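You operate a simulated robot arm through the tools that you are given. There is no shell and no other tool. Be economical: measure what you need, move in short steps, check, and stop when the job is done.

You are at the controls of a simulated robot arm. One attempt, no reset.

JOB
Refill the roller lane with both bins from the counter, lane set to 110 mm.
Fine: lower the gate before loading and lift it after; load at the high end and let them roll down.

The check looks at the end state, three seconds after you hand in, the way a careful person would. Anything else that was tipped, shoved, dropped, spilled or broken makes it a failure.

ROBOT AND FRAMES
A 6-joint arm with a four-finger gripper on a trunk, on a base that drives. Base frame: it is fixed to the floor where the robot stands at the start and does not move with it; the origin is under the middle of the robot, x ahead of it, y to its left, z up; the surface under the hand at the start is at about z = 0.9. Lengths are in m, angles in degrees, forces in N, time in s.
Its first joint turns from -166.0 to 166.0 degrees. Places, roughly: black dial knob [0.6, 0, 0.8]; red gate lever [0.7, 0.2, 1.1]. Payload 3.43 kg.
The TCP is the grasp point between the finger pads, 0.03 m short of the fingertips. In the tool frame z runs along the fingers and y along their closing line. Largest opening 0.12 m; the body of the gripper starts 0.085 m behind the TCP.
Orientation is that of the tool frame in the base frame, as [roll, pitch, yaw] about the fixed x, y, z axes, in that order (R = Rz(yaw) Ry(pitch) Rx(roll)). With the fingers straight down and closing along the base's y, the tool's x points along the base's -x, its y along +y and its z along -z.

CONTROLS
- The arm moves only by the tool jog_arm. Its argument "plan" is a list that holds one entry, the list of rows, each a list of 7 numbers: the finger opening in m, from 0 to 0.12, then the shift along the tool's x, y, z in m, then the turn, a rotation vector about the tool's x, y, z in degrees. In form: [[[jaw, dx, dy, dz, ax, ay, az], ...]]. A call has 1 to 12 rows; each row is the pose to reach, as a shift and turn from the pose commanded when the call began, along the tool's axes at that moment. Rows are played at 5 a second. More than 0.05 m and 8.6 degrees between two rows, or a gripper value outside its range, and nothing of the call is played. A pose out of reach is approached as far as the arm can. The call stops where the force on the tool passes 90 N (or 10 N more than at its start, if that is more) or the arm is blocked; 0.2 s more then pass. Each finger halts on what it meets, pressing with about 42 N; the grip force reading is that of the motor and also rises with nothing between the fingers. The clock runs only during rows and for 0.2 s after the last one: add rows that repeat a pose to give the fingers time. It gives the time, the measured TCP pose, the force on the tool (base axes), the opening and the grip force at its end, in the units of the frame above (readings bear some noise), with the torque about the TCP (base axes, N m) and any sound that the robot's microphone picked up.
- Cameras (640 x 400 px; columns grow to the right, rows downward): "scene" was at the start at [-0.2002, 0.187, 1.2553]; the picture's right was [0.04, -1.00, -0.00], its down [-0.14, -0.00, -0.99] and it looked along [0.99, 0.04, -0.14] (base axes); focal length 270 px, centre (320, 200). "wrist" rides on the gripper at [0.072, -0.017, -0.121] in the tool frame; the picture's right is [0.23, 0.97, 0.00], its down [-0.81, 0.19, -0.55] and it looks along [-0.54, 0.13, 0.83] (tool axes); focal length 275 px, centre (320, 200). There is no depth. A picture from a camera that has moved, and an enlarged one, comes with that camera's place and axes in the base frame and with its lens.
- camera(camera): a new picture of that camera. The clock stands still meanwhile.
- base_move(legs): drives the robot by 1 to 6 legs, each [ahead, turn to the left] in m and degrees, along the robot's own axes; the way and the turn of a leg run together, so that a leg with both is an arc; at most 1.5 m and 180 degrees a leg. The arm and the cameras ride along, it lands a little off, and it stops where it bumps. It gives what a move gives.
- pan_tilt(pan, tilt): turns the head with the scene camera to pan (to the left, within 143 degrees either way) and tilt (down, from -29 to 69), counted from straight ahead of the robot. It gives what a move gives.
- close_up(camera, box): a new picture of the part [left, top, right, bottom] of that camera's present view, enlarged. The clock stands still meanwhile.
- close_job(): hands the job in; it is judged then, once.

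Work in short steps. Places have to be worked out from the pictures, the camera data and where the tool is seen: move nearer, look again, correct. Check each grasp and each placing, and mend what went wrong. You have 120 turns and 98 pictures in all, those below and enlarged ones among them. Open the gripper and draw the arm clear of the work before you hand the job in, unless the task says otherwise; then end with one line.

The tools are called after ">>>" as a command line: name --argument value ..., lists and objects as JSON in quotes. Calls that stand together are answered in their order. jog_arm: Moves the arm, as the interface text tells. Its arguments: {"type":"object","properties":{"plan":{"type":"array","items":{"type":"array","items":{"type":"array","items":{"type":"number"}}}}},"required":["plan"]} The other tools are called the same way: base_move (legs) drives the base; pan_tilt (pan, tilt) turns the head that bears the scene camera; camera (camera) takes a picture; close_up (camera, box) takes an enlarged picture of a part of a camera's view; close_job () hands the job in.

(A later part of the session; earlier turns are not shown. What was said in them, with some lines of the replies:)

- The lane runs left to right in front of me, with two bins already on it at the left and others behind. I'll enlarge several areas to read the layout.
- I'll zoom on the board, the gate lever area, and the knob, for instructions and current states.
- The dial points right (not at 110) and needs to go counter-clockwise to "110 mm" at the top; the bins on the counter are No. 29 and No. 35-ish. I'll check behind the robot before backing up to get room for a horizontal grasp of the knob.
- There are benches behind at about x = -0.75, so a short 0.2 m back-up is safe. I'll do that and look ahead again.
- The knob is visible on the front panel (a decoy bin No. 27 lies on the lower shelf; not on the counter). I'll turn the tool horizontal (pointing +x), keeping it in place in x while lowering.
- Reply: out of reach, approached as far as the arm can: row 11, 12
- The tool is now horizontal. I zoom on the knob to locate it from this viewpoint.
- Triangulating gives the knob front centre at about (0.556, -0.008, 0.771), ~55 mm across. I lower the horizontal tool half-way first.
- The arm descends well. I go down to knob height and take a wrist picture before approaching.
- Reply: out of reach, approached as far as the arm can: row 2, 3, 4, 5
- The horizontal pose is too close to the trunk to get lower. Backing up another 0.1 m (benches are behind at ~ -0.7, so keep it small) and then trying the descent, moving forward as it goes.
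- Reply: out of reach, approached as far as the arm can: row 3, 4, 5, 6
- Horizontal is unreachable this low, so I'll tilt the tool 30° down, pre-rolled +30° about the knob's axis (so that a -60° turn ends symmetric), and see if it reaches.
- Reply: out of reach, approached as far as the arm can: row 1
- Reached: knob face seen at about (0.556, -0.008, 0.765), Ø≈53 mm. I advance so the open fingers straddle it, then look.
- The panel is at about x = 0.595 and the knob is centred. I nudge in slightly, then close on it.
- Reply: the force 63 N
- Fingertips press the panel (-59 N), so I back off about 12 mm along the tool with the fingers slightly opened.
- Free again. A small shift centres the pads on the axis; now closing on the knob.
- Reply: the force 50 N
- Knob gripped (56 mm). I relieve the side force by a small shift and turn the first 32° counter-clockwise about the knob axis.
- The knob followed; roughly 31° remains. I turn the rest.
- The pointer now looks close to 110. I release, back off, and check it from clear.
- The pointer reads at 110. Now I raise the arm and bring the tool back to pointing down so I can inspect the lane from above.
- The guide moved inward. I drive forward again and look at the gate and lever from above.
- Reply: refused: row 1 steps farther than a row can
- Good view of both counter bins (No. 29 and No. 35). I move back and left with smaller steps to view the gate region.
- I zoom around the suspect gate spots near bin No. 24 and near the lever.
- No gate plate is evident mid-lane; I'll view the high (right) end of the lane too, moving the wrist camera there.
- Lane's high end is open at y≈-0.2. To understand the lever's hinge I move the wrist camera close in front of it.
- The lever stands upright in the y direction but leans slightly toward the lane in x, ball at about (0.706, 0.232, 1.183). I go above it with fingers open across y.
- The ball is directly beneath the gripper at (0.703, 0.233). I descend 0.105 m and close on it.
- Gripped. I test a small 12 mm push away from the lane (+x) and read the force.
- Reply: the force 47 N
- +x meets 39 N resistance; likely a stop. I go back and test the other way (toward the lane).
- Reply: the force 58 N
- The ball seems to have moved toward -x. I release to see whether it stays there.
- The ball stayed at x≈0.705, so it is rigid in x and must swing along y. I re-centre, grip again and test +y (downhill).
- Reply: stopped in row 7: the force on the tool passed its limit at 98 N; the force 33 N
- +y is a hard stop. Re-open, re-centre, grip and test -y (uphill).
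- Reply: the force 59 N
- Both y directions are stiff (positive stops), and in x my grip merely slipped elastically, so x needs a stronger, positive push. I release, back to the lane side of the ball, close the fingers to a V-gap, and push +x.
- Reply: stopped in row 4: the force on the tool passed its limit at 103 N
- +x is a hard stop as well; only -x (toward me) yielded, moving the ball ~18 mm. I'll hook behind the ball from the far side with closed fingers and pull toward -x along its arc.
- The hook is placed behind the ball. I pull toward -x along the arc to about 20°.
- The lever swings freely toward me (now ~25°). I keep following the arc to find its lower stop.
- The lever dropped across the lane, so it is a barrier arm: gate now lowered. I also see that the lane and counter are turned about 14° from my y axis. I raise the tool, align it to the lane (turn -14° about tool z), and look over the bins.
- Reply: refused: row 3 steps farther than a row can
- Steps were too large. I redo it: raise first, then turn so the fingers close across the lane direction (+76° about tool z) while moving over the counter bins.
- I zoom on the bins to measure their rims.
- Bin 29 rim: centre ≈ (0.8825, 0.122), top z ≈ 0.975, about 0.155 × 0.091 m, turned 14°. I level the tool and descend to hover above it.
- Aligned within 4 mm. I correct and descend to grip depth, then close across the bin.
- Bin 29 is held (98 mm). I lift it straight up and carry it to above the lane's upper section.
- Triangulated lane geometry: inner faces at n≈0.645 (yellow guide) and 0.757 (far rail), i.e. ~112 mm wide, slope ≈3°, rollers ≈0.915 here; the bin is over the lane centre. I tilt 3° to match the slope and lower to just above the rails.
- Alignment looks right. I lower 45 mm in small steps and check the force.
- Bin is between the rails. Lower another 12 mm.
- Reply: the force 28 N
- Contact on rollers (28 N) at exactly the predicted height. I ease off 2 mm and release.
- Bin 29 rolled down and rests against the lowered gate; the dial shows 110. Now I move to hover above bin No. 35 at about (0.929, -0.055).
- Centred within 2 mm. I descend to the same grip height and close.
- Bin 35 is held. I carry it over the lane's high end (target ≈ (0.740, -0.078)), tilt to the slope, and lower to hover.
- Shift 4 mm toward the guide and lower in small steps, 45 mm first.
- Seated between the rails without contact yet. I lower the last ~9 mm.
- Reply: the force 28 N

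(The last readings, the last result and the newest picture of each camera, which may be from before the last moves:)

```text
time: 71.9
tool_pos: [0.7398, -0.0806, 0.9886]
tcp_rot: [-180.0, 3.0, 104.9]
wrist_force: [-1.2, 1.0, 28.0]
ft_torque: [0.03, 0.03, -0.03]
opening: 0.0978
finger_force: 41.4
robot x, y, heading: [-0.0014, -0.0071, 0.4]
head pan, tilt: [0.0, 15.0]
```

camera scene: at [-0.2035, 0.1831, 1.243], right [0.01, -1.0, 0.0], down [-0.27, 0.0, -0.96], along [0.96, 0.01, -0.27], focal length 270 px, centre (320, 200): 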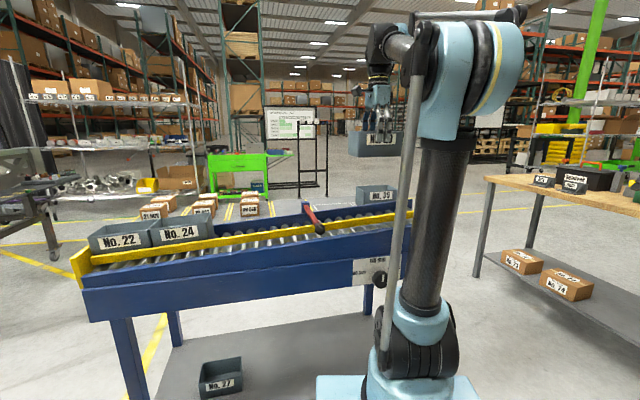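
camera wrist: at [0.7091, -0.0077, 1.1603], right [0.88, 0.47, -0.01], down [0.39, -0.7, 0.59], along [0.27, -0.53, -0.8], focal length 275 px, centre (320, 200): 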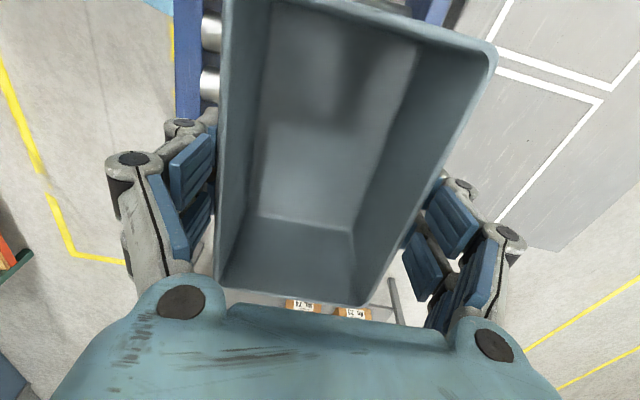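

Contact on the rollers (28 N). Ease off 2 mm, release, retreat upward.

>>> jog_arm --plan '[[[0.07, 0, 0, -0.002, 0, 0, 0], [0.11, 0, 0, -0.003, 0, 0, 0], [0.12, 0, 0, -0.003, 0, 0, 0], [0.12, 0, 0, -0.03, 0, 0, 0], [0.12, 0, 0, -0.07, 0, 0, 0], [0.12, 0, 0, -0.11, 0, 0, 0], [0.12, 0, 0, -0.155, 0, 0, 0], [0.12, 0, 0, -0.2, 0, 0, 0]]]'

>>> close_up --camera "scene" --box '[200, 150, 440, 300]'

>>> camera --camera "wrist"

```text
time: 73.7
tool_pos: [0.7378, -0.0697, 1.1863]
tcp_rot: [180.0, 3.1, 105.0]
wrist_force: [-0.5, -0.3, -0.3]
ft_torque: [0.01, 0.03, -0.02]
opening: 0.12
finger_force: 0.1
robot x, y, heading: [-0.0028, -0.0074, 0.2]
head pan, tilt: [0.0, 15.0]
```

```text
2.67 times, centred on (320, 225) of scene
camera zoom: at [-0.2036, 0.1831, 1.243], right [0.01, -1.0, 0.0], down [-0.27, 0.0, -0.96], along [0.96, 0.01, -0.27], focal length 719 px, centre (320, 133)
```

zoom: 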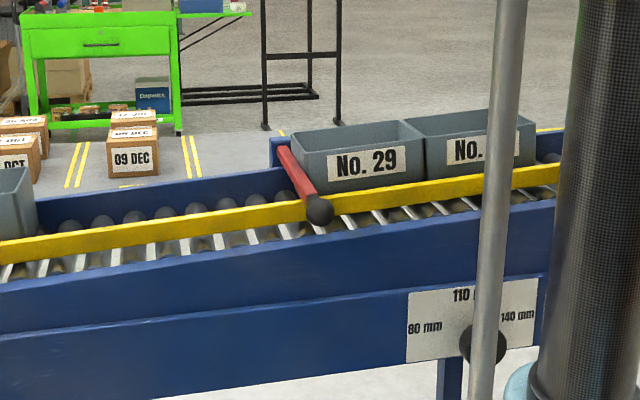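

```text
26 pictures are left
camera wrist: at [0.7012, 0.001, 1.304], right [0.88, 0.47, -0.01], down [0.39, -0.7, 0.59], along [0.27, -0.53, -0.8], focal length 275 px, centre (320, 200)
```

wrist: 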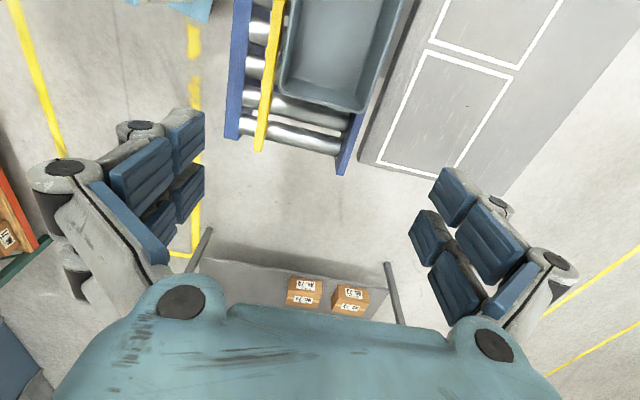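

Both bins wait at the gate in order 24 | gate | 29, 35. Now I turn the fingers to close along the lane and move above the lever's ball at ≈ (0.521, 0.190, 0.953).

>>> jog_arm --plan '[[[0.12, 0.0282, -0.0129, 0.002, -0.22, 0.22, -8.2], [0.12, 0.0564, -0.0258, 0.004, -0.44, 0.44, -16.4], [0.12, 0.0846, -0.0387, 0.006, -0.65, 0.65, -24.5], [0.12, 0.1128, -0.0516, 0.01, -0.87, 0.87, -32.7], [0.12, 0.141, -0.0645, 0.014, -1.1, 1.1, -40.9], [0.12, 0.1692, -0.0774, 0.018, -1.3, 1.3, -49.1], [0.12, 0.1974, -0.0903, 0.022, -1.5, 1.5, -57.3], [0.12, 0.2256, -0.1032, 0.026, -1.75, 1.75, -65.5], [0.12, 0.2538, -0.1161, 0.03, -2, 2, -73.6], [0.1, 0.282, -0.129, 0.035, -2.2, 2.2, -81.8], [0.1, 0.31, -0.142, 0.039, -2.4, 2.4, -90], [0.1, 0.31, -0.142, 0.039, -2.4, 2.4, -90]]]'

>>> camera --camera "wrist"

```text
time: 76.3
tool_pos: [0.5221, 0.1901, 1.1324]
tcp_rot: [179.9, 0.0, -164.9]
wrist_force: [-0.2, 0.0, 0.0]
ft_torque: [-0.01, 0.01, -0.01]
opening: 0.0997
finger_force: 0.0
robot x, y, heading: [-0.0023, -0.0083, 0.5]
head pan, tilt: [0.0, 15.0]
```

```text
25 pictures are left
camera wrist: at [0.4569, 0.1551, 1.2533], right [-0.48, 0.88, 0.0], down [0.73, 0.4, 0.55], along [0.49, 0.26, -0.83], focal length 275 px, centre (320, 200)
```

wrist: 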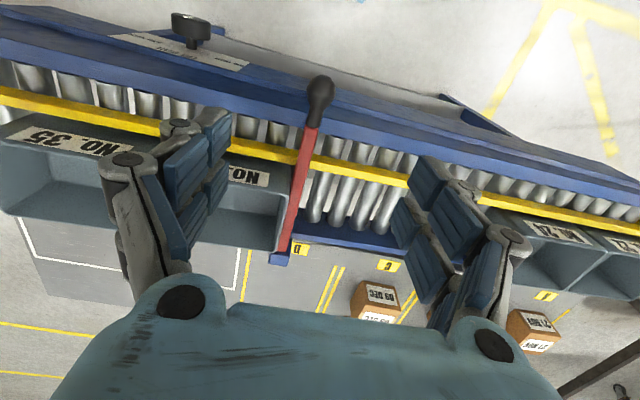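

Ball is at about (0.511, 0.184). I correct by 12 mm, descend and grip it.

>>> jog_arm --plan '[[[0.1, 0.012, -0.003, 0.045, 0, 0, 0], [0.1, 0.012, -0.003, 0.09, 0, 0, 0], [0.1, 0.012, -0.003, 0.135, 0, 0, 0], [0.1, 0.012, -0.003, 0.168, 0, 0, 0], [0.06, 0.012, -0.003, 0.168, 0, 0, 0], [0.02, 0.012, -0.003, 0.168, 0, 0, 0], [0.02, 0.012, -0.003, 0.168, 0, 0, 0]]]'

>>> camera --camera "wrist"

>>> close_up --camera "scene" --box '[260, 150, 380, 260]'

```text
time: 77.9
tool_pos: [0.5089, 0.1838, 0.9644]
tcp_rot: [180.0, 0.1, -164.9]
wrist_force: [-7.9, 22.8, -0.7]
ft_torque: [0.2, 0.2, 0.12]
opening: 0.0343
finger_force: 12.1
robot x, y, heading: [-0.0013, -0.006, 0.5]
head pan, tilt: [0.0, 15.0]
```

```text
24 pictures are left
camera wrist: at [0.4445, 0.1489, 1.0846], right [-0.48, 0.88, 0.0], down [0.73, 0.39, 0.55], along [0.49, 0.26, -0.83], focal length 275 px, centre (320, 200)
```

wrist: 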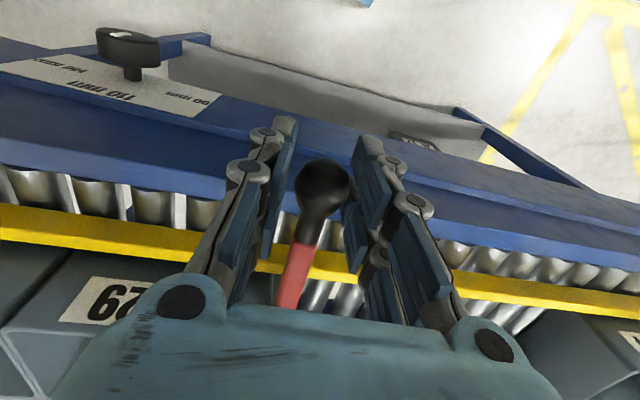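

```text
3.64 times, centred on (320, 205) of scene
camera zoom: at [-0.204, 0.1839, 1.2428], right [0.01, -1.0, 0.0], down [-0.27, 0.0, -0.96], along [0.96, 0.01, -0.27], focal length 981 px, centre (320, 182)
```

zoom: 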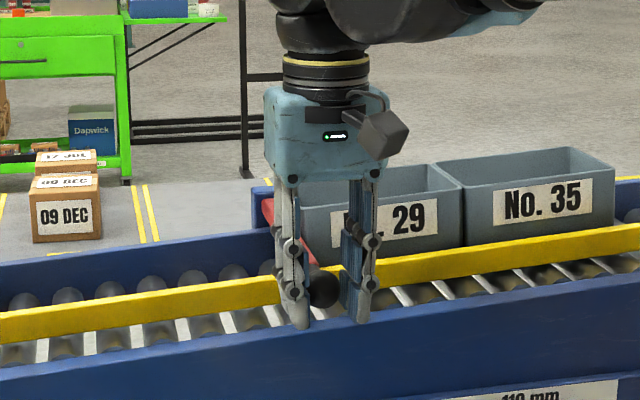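

Slightly off-centre (one finger touching). I shift 4 mm along the lane and complete the grip.

>>> jog_arm --plan '[[[0.04, 0, 0.003, 0.003, 0, 0, 0], [0.02, 0, 0.004, 0.005, 0, 0, 0], [0.02, 0, 0.004, 0.005, 0, 0, 0]]]'

```text
time: 78.7
tool_pos: [0.5086, 0.186, 0.9607]
tcp_rot: [-179.9, 0.1, -165.1]
wrist_force: [1.6, -24.4, 22.8]
ft_torque: [-0.16, -0.58, -0.12]
opening: 0.0299
finger_force: 44.9
robot x, y, heading: [-0.0027, -0.0081, 0.3]
head pan, tilt: [0.0, 15.0]
```

Gripped firmly. Now I raise the lever along its arc (pivot n≈0.774, z≈0.949, radius ≈0.235) up to 20° from vertical.

>>> jog_arm --plan '[[[0.02, -0.0036, 0, -0.0408, 0, 0, 0], [0.02, -0.0142, 0, -0.0804, 0, 0, 0], [0.02, -0.0315, 0, -0.1175, 0, 0, 0], [0.02, -0.055, 0, -0.151, 0, 0, 0], [0.02, -0.084, 0, -0.18, 0, 0, 0], [0.02, -0.1175, 0, -0.2035, 0, 0, 0], [0.02, -0.1546, 0, -0.2208, 0, 0, 0]]]'

>>> camera --camera "scene"

>>> camera --camera "wrist"

```text
time: 80.3
tool_pos: [0.6612, 0.2261, 1.1812]
tcp_rot: [179.8, 0.0, -165.1]
wrist_force: [6.3, -27.4, -0.2]
ft_torque: [-0.2, 0.07, 0.1]
opening: 0.0364
finger_force: 14.1
robot x, y, heading: [-0.0025, -0.0024, 0.3]
head pan, tilt: [0.0, 15.0]
```

```text
22 pictures are left
camera scene: at [-0.2035, 0.182, 1.2432], right [0.01, -1.0, 0.0], down [-0.27, 0.0, -0.96], along [0.96, 0.01, -0.27], focal length 270 px, centre (320, 200)
```

scene: 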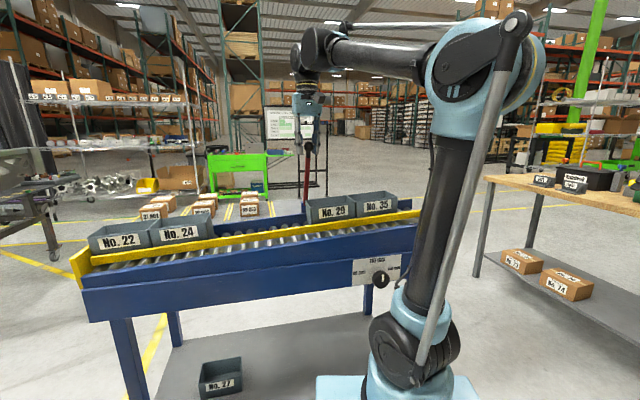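

```text
21 pictures are left
camera wrist: at [0.5964, 0.1913, 1.3017], right [-0.47, 0.88, 0.0], down [0.73, 0.39, 0.55], along [0.49, 0.26, -0.83], focal length 275 px, centre (320, 200)
```

wrist: 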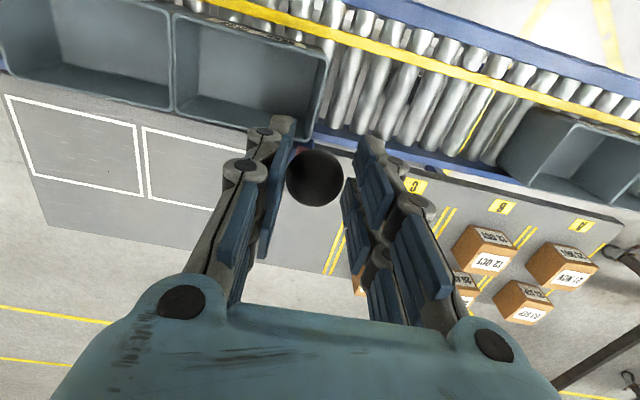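

Lever is up at ~18° lean, still held. I push it the rest of the way to its upright stop.

>>> jog_arm --plan '[[[0.02, -0.018, 0, -0.005, 0, 0, 0], [0.02, -0.034, 0, -0.009, 0, 0, 0], [0.02, -0.046, 0, -0.011, 0, 0, 0], [0.02, -0.05, 0, -0.011, 0, 0, 0], [0.02, -0.05, 0, -0.011, 0, 0, 0]]]'

>>> close_up --camera "scene" --box '[200, 100, 440, 280]'

>>> camera --camera "wrist"

```text
time: 81.5
tool_pos: [0.706, 0.2383, 1.1927]
tcp_rot: [179.8, 0.0, -165.0]
wrist_force: [-2.4, -36.1, 3.3]
ft_torque: [-0.26, -0.03, -0.11]
opening: 0.04
finger_force: 17.3
robot x, y, heading: [0.0003, -0.0059, 0.4]
head pan, tilt: [0.0, 15.0]
```

```text
2.22 times, centred on (320, 190) of scene
camera zoom: at [-0.2038, 0.1816, 1.2432], right [0.01, -1.0, 0.0], down [-0.27, 0.0, -0.96], along [0.96, 0.01, -0.27], focal length 600 px, centre (320, 222)
```

zoom: 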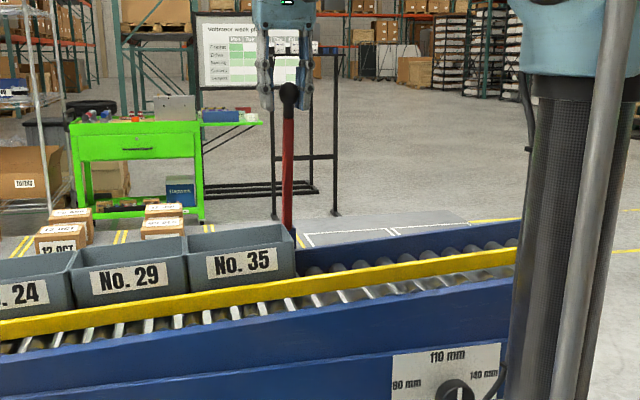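

```text
19 pictures are left
camera wrist: at [0.6415, 0.204, 1.3129], right [-0.47, 0.88, 0.0], down [0.73, 0.39, 0.55], along [0.49, 0.26, -0.83], focal length 275 px, centre (320, 200)
```

wrist: 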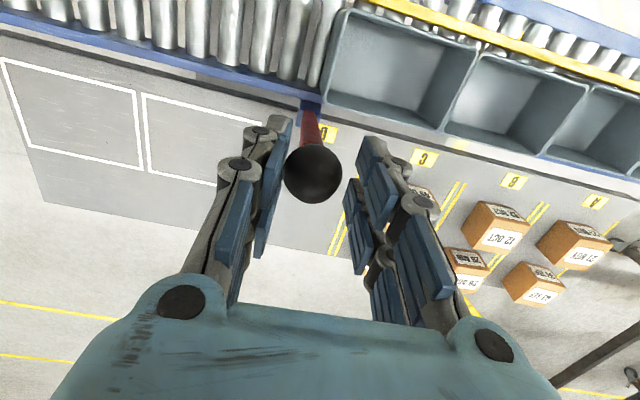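

Bins 29 and 35 rolled down behind 24, and the ball is back at its original upright place. I release and withdraw straight up.

>>> jog_arm --plan '[[[0.06, 0, -0.004, 0, 0, 0, 0], [0.1, 0, -0.004, 0, 0, 0, 0], [0.12, 0, -0.004, -0.03, 0, 0, 0], [0.12, 0, -0.004, -0.07, 0, 0, 0], [0.12, 0, -0.004, -0.11, 0, 0, 0], [0.12, 0.03, -0.004, -0.14, 0, 0, 0], [0.12, 0.07, -0.004, -0.16, 0, 0, 0], [0.12, 0.11, -0.004, -0.18, 0, 0, 0], [0.12, 0.14, -0.03, -0.18, 0, 0, 0], [0.12, 0.14, -0.07, -0.18, 0, 0, 0], [0.12, 0.14, -0.11, -0.18, 0, 0, 0]]]'

>>> camera --camera "scene"

>>> camera --camera "wrist"

```text
time: 83.9
tool_pos: [0.5971, 0.0957, 1.3702]
tcp_rot: [179.9, 0.0, -164.9]
wrist_force: [1.0, -0.1, -0.4]
ft_torque: [-0.01, -0.04, 0.01]
opening: 0.12
finger_force: 0.0
robot x, y, heading: [-0.0016, -0.0068, 0.4]
head pan, tilt: [0.0, 15.0]
```

```text
18 pictures are left
camera scene: at [-0.2038, 0.1831, 1.243], right [0.01, -1.0, 0.0], down [-0.27, 0.0, -0.96], along [0.96, 0.01, -0.27], focal length 270 px, centre (320, 200)
```

scene: 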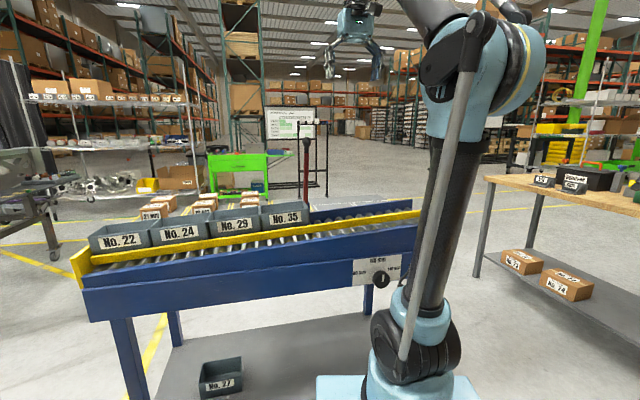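

```text
17 pictures are left
camera wrist: at [0.5325, 0.0615, 1.491], right [-0.47, 0.88, 0.0], down [0.73, 0.39, 0.55], along [0.49, 0.26, -0.83], focal length 275 px, centre (320, 200)
```

wrist: 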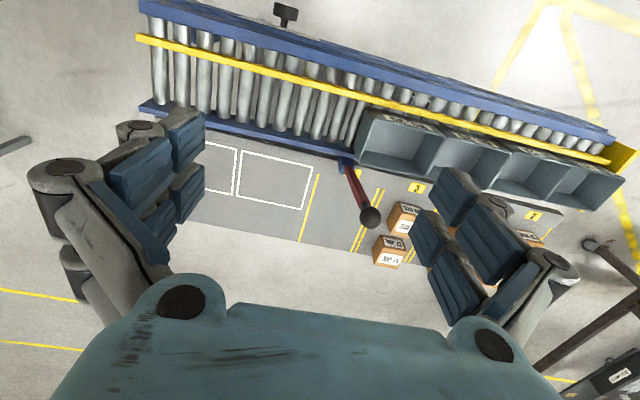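

Lever stays up and all four bins are queued. A last close check of the dial and of the queue.

>>> close_up --camera "scene" --box '[340, 245, 420, 300]'

>>> close_up --camera "scene" --box '[60, 130, 330, 300]'

```text
7.27 times, centred on (380, 272) of scene
camera zoom: at [-0.2038, 0.1831, 1.243], right [0.01, -1.0, 0.0], down [-0.27, 0.0, -0.96], along [0.96, 0.01, -0.27], focal length 1962 px, centre (-116, -327)
```

zoom: 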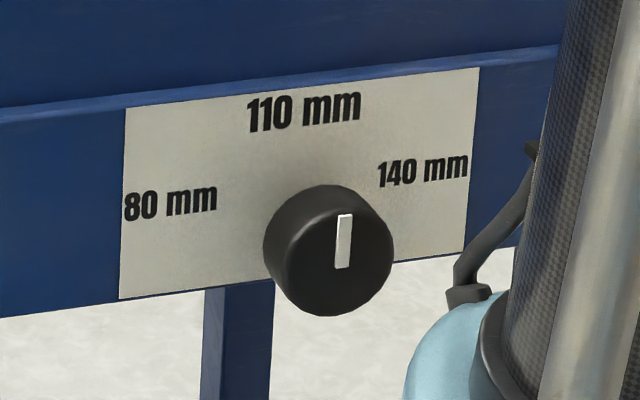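

```text
2.35 times, centred on (195, 215) of scene
camera zoom: at [-0.2038, 0.1831, 1.243], right [0.01, -1.0, 0.0], down [-0.27, 0.0, -0.96], along [0.96, 0.01, -0.27], focal length 635 px, centre (614, 165)
```

zoom: 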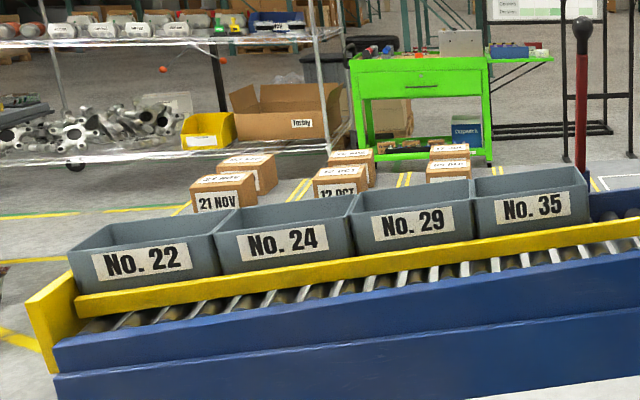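

The dial sits at 110, the bins are in order 22-24-29-35, the lever is up, and the arm is clear with the gripper open. Handing in.

>>> close_job

```text
The job is handed in.
```

The lane is set to 110 mm, and bins No. 29 and No. 35 from the counter were loaded at the high end with the gate lowered. They have rolled down behind No. 24, the gate is lifted again, and the gripper is open with the arm clear.
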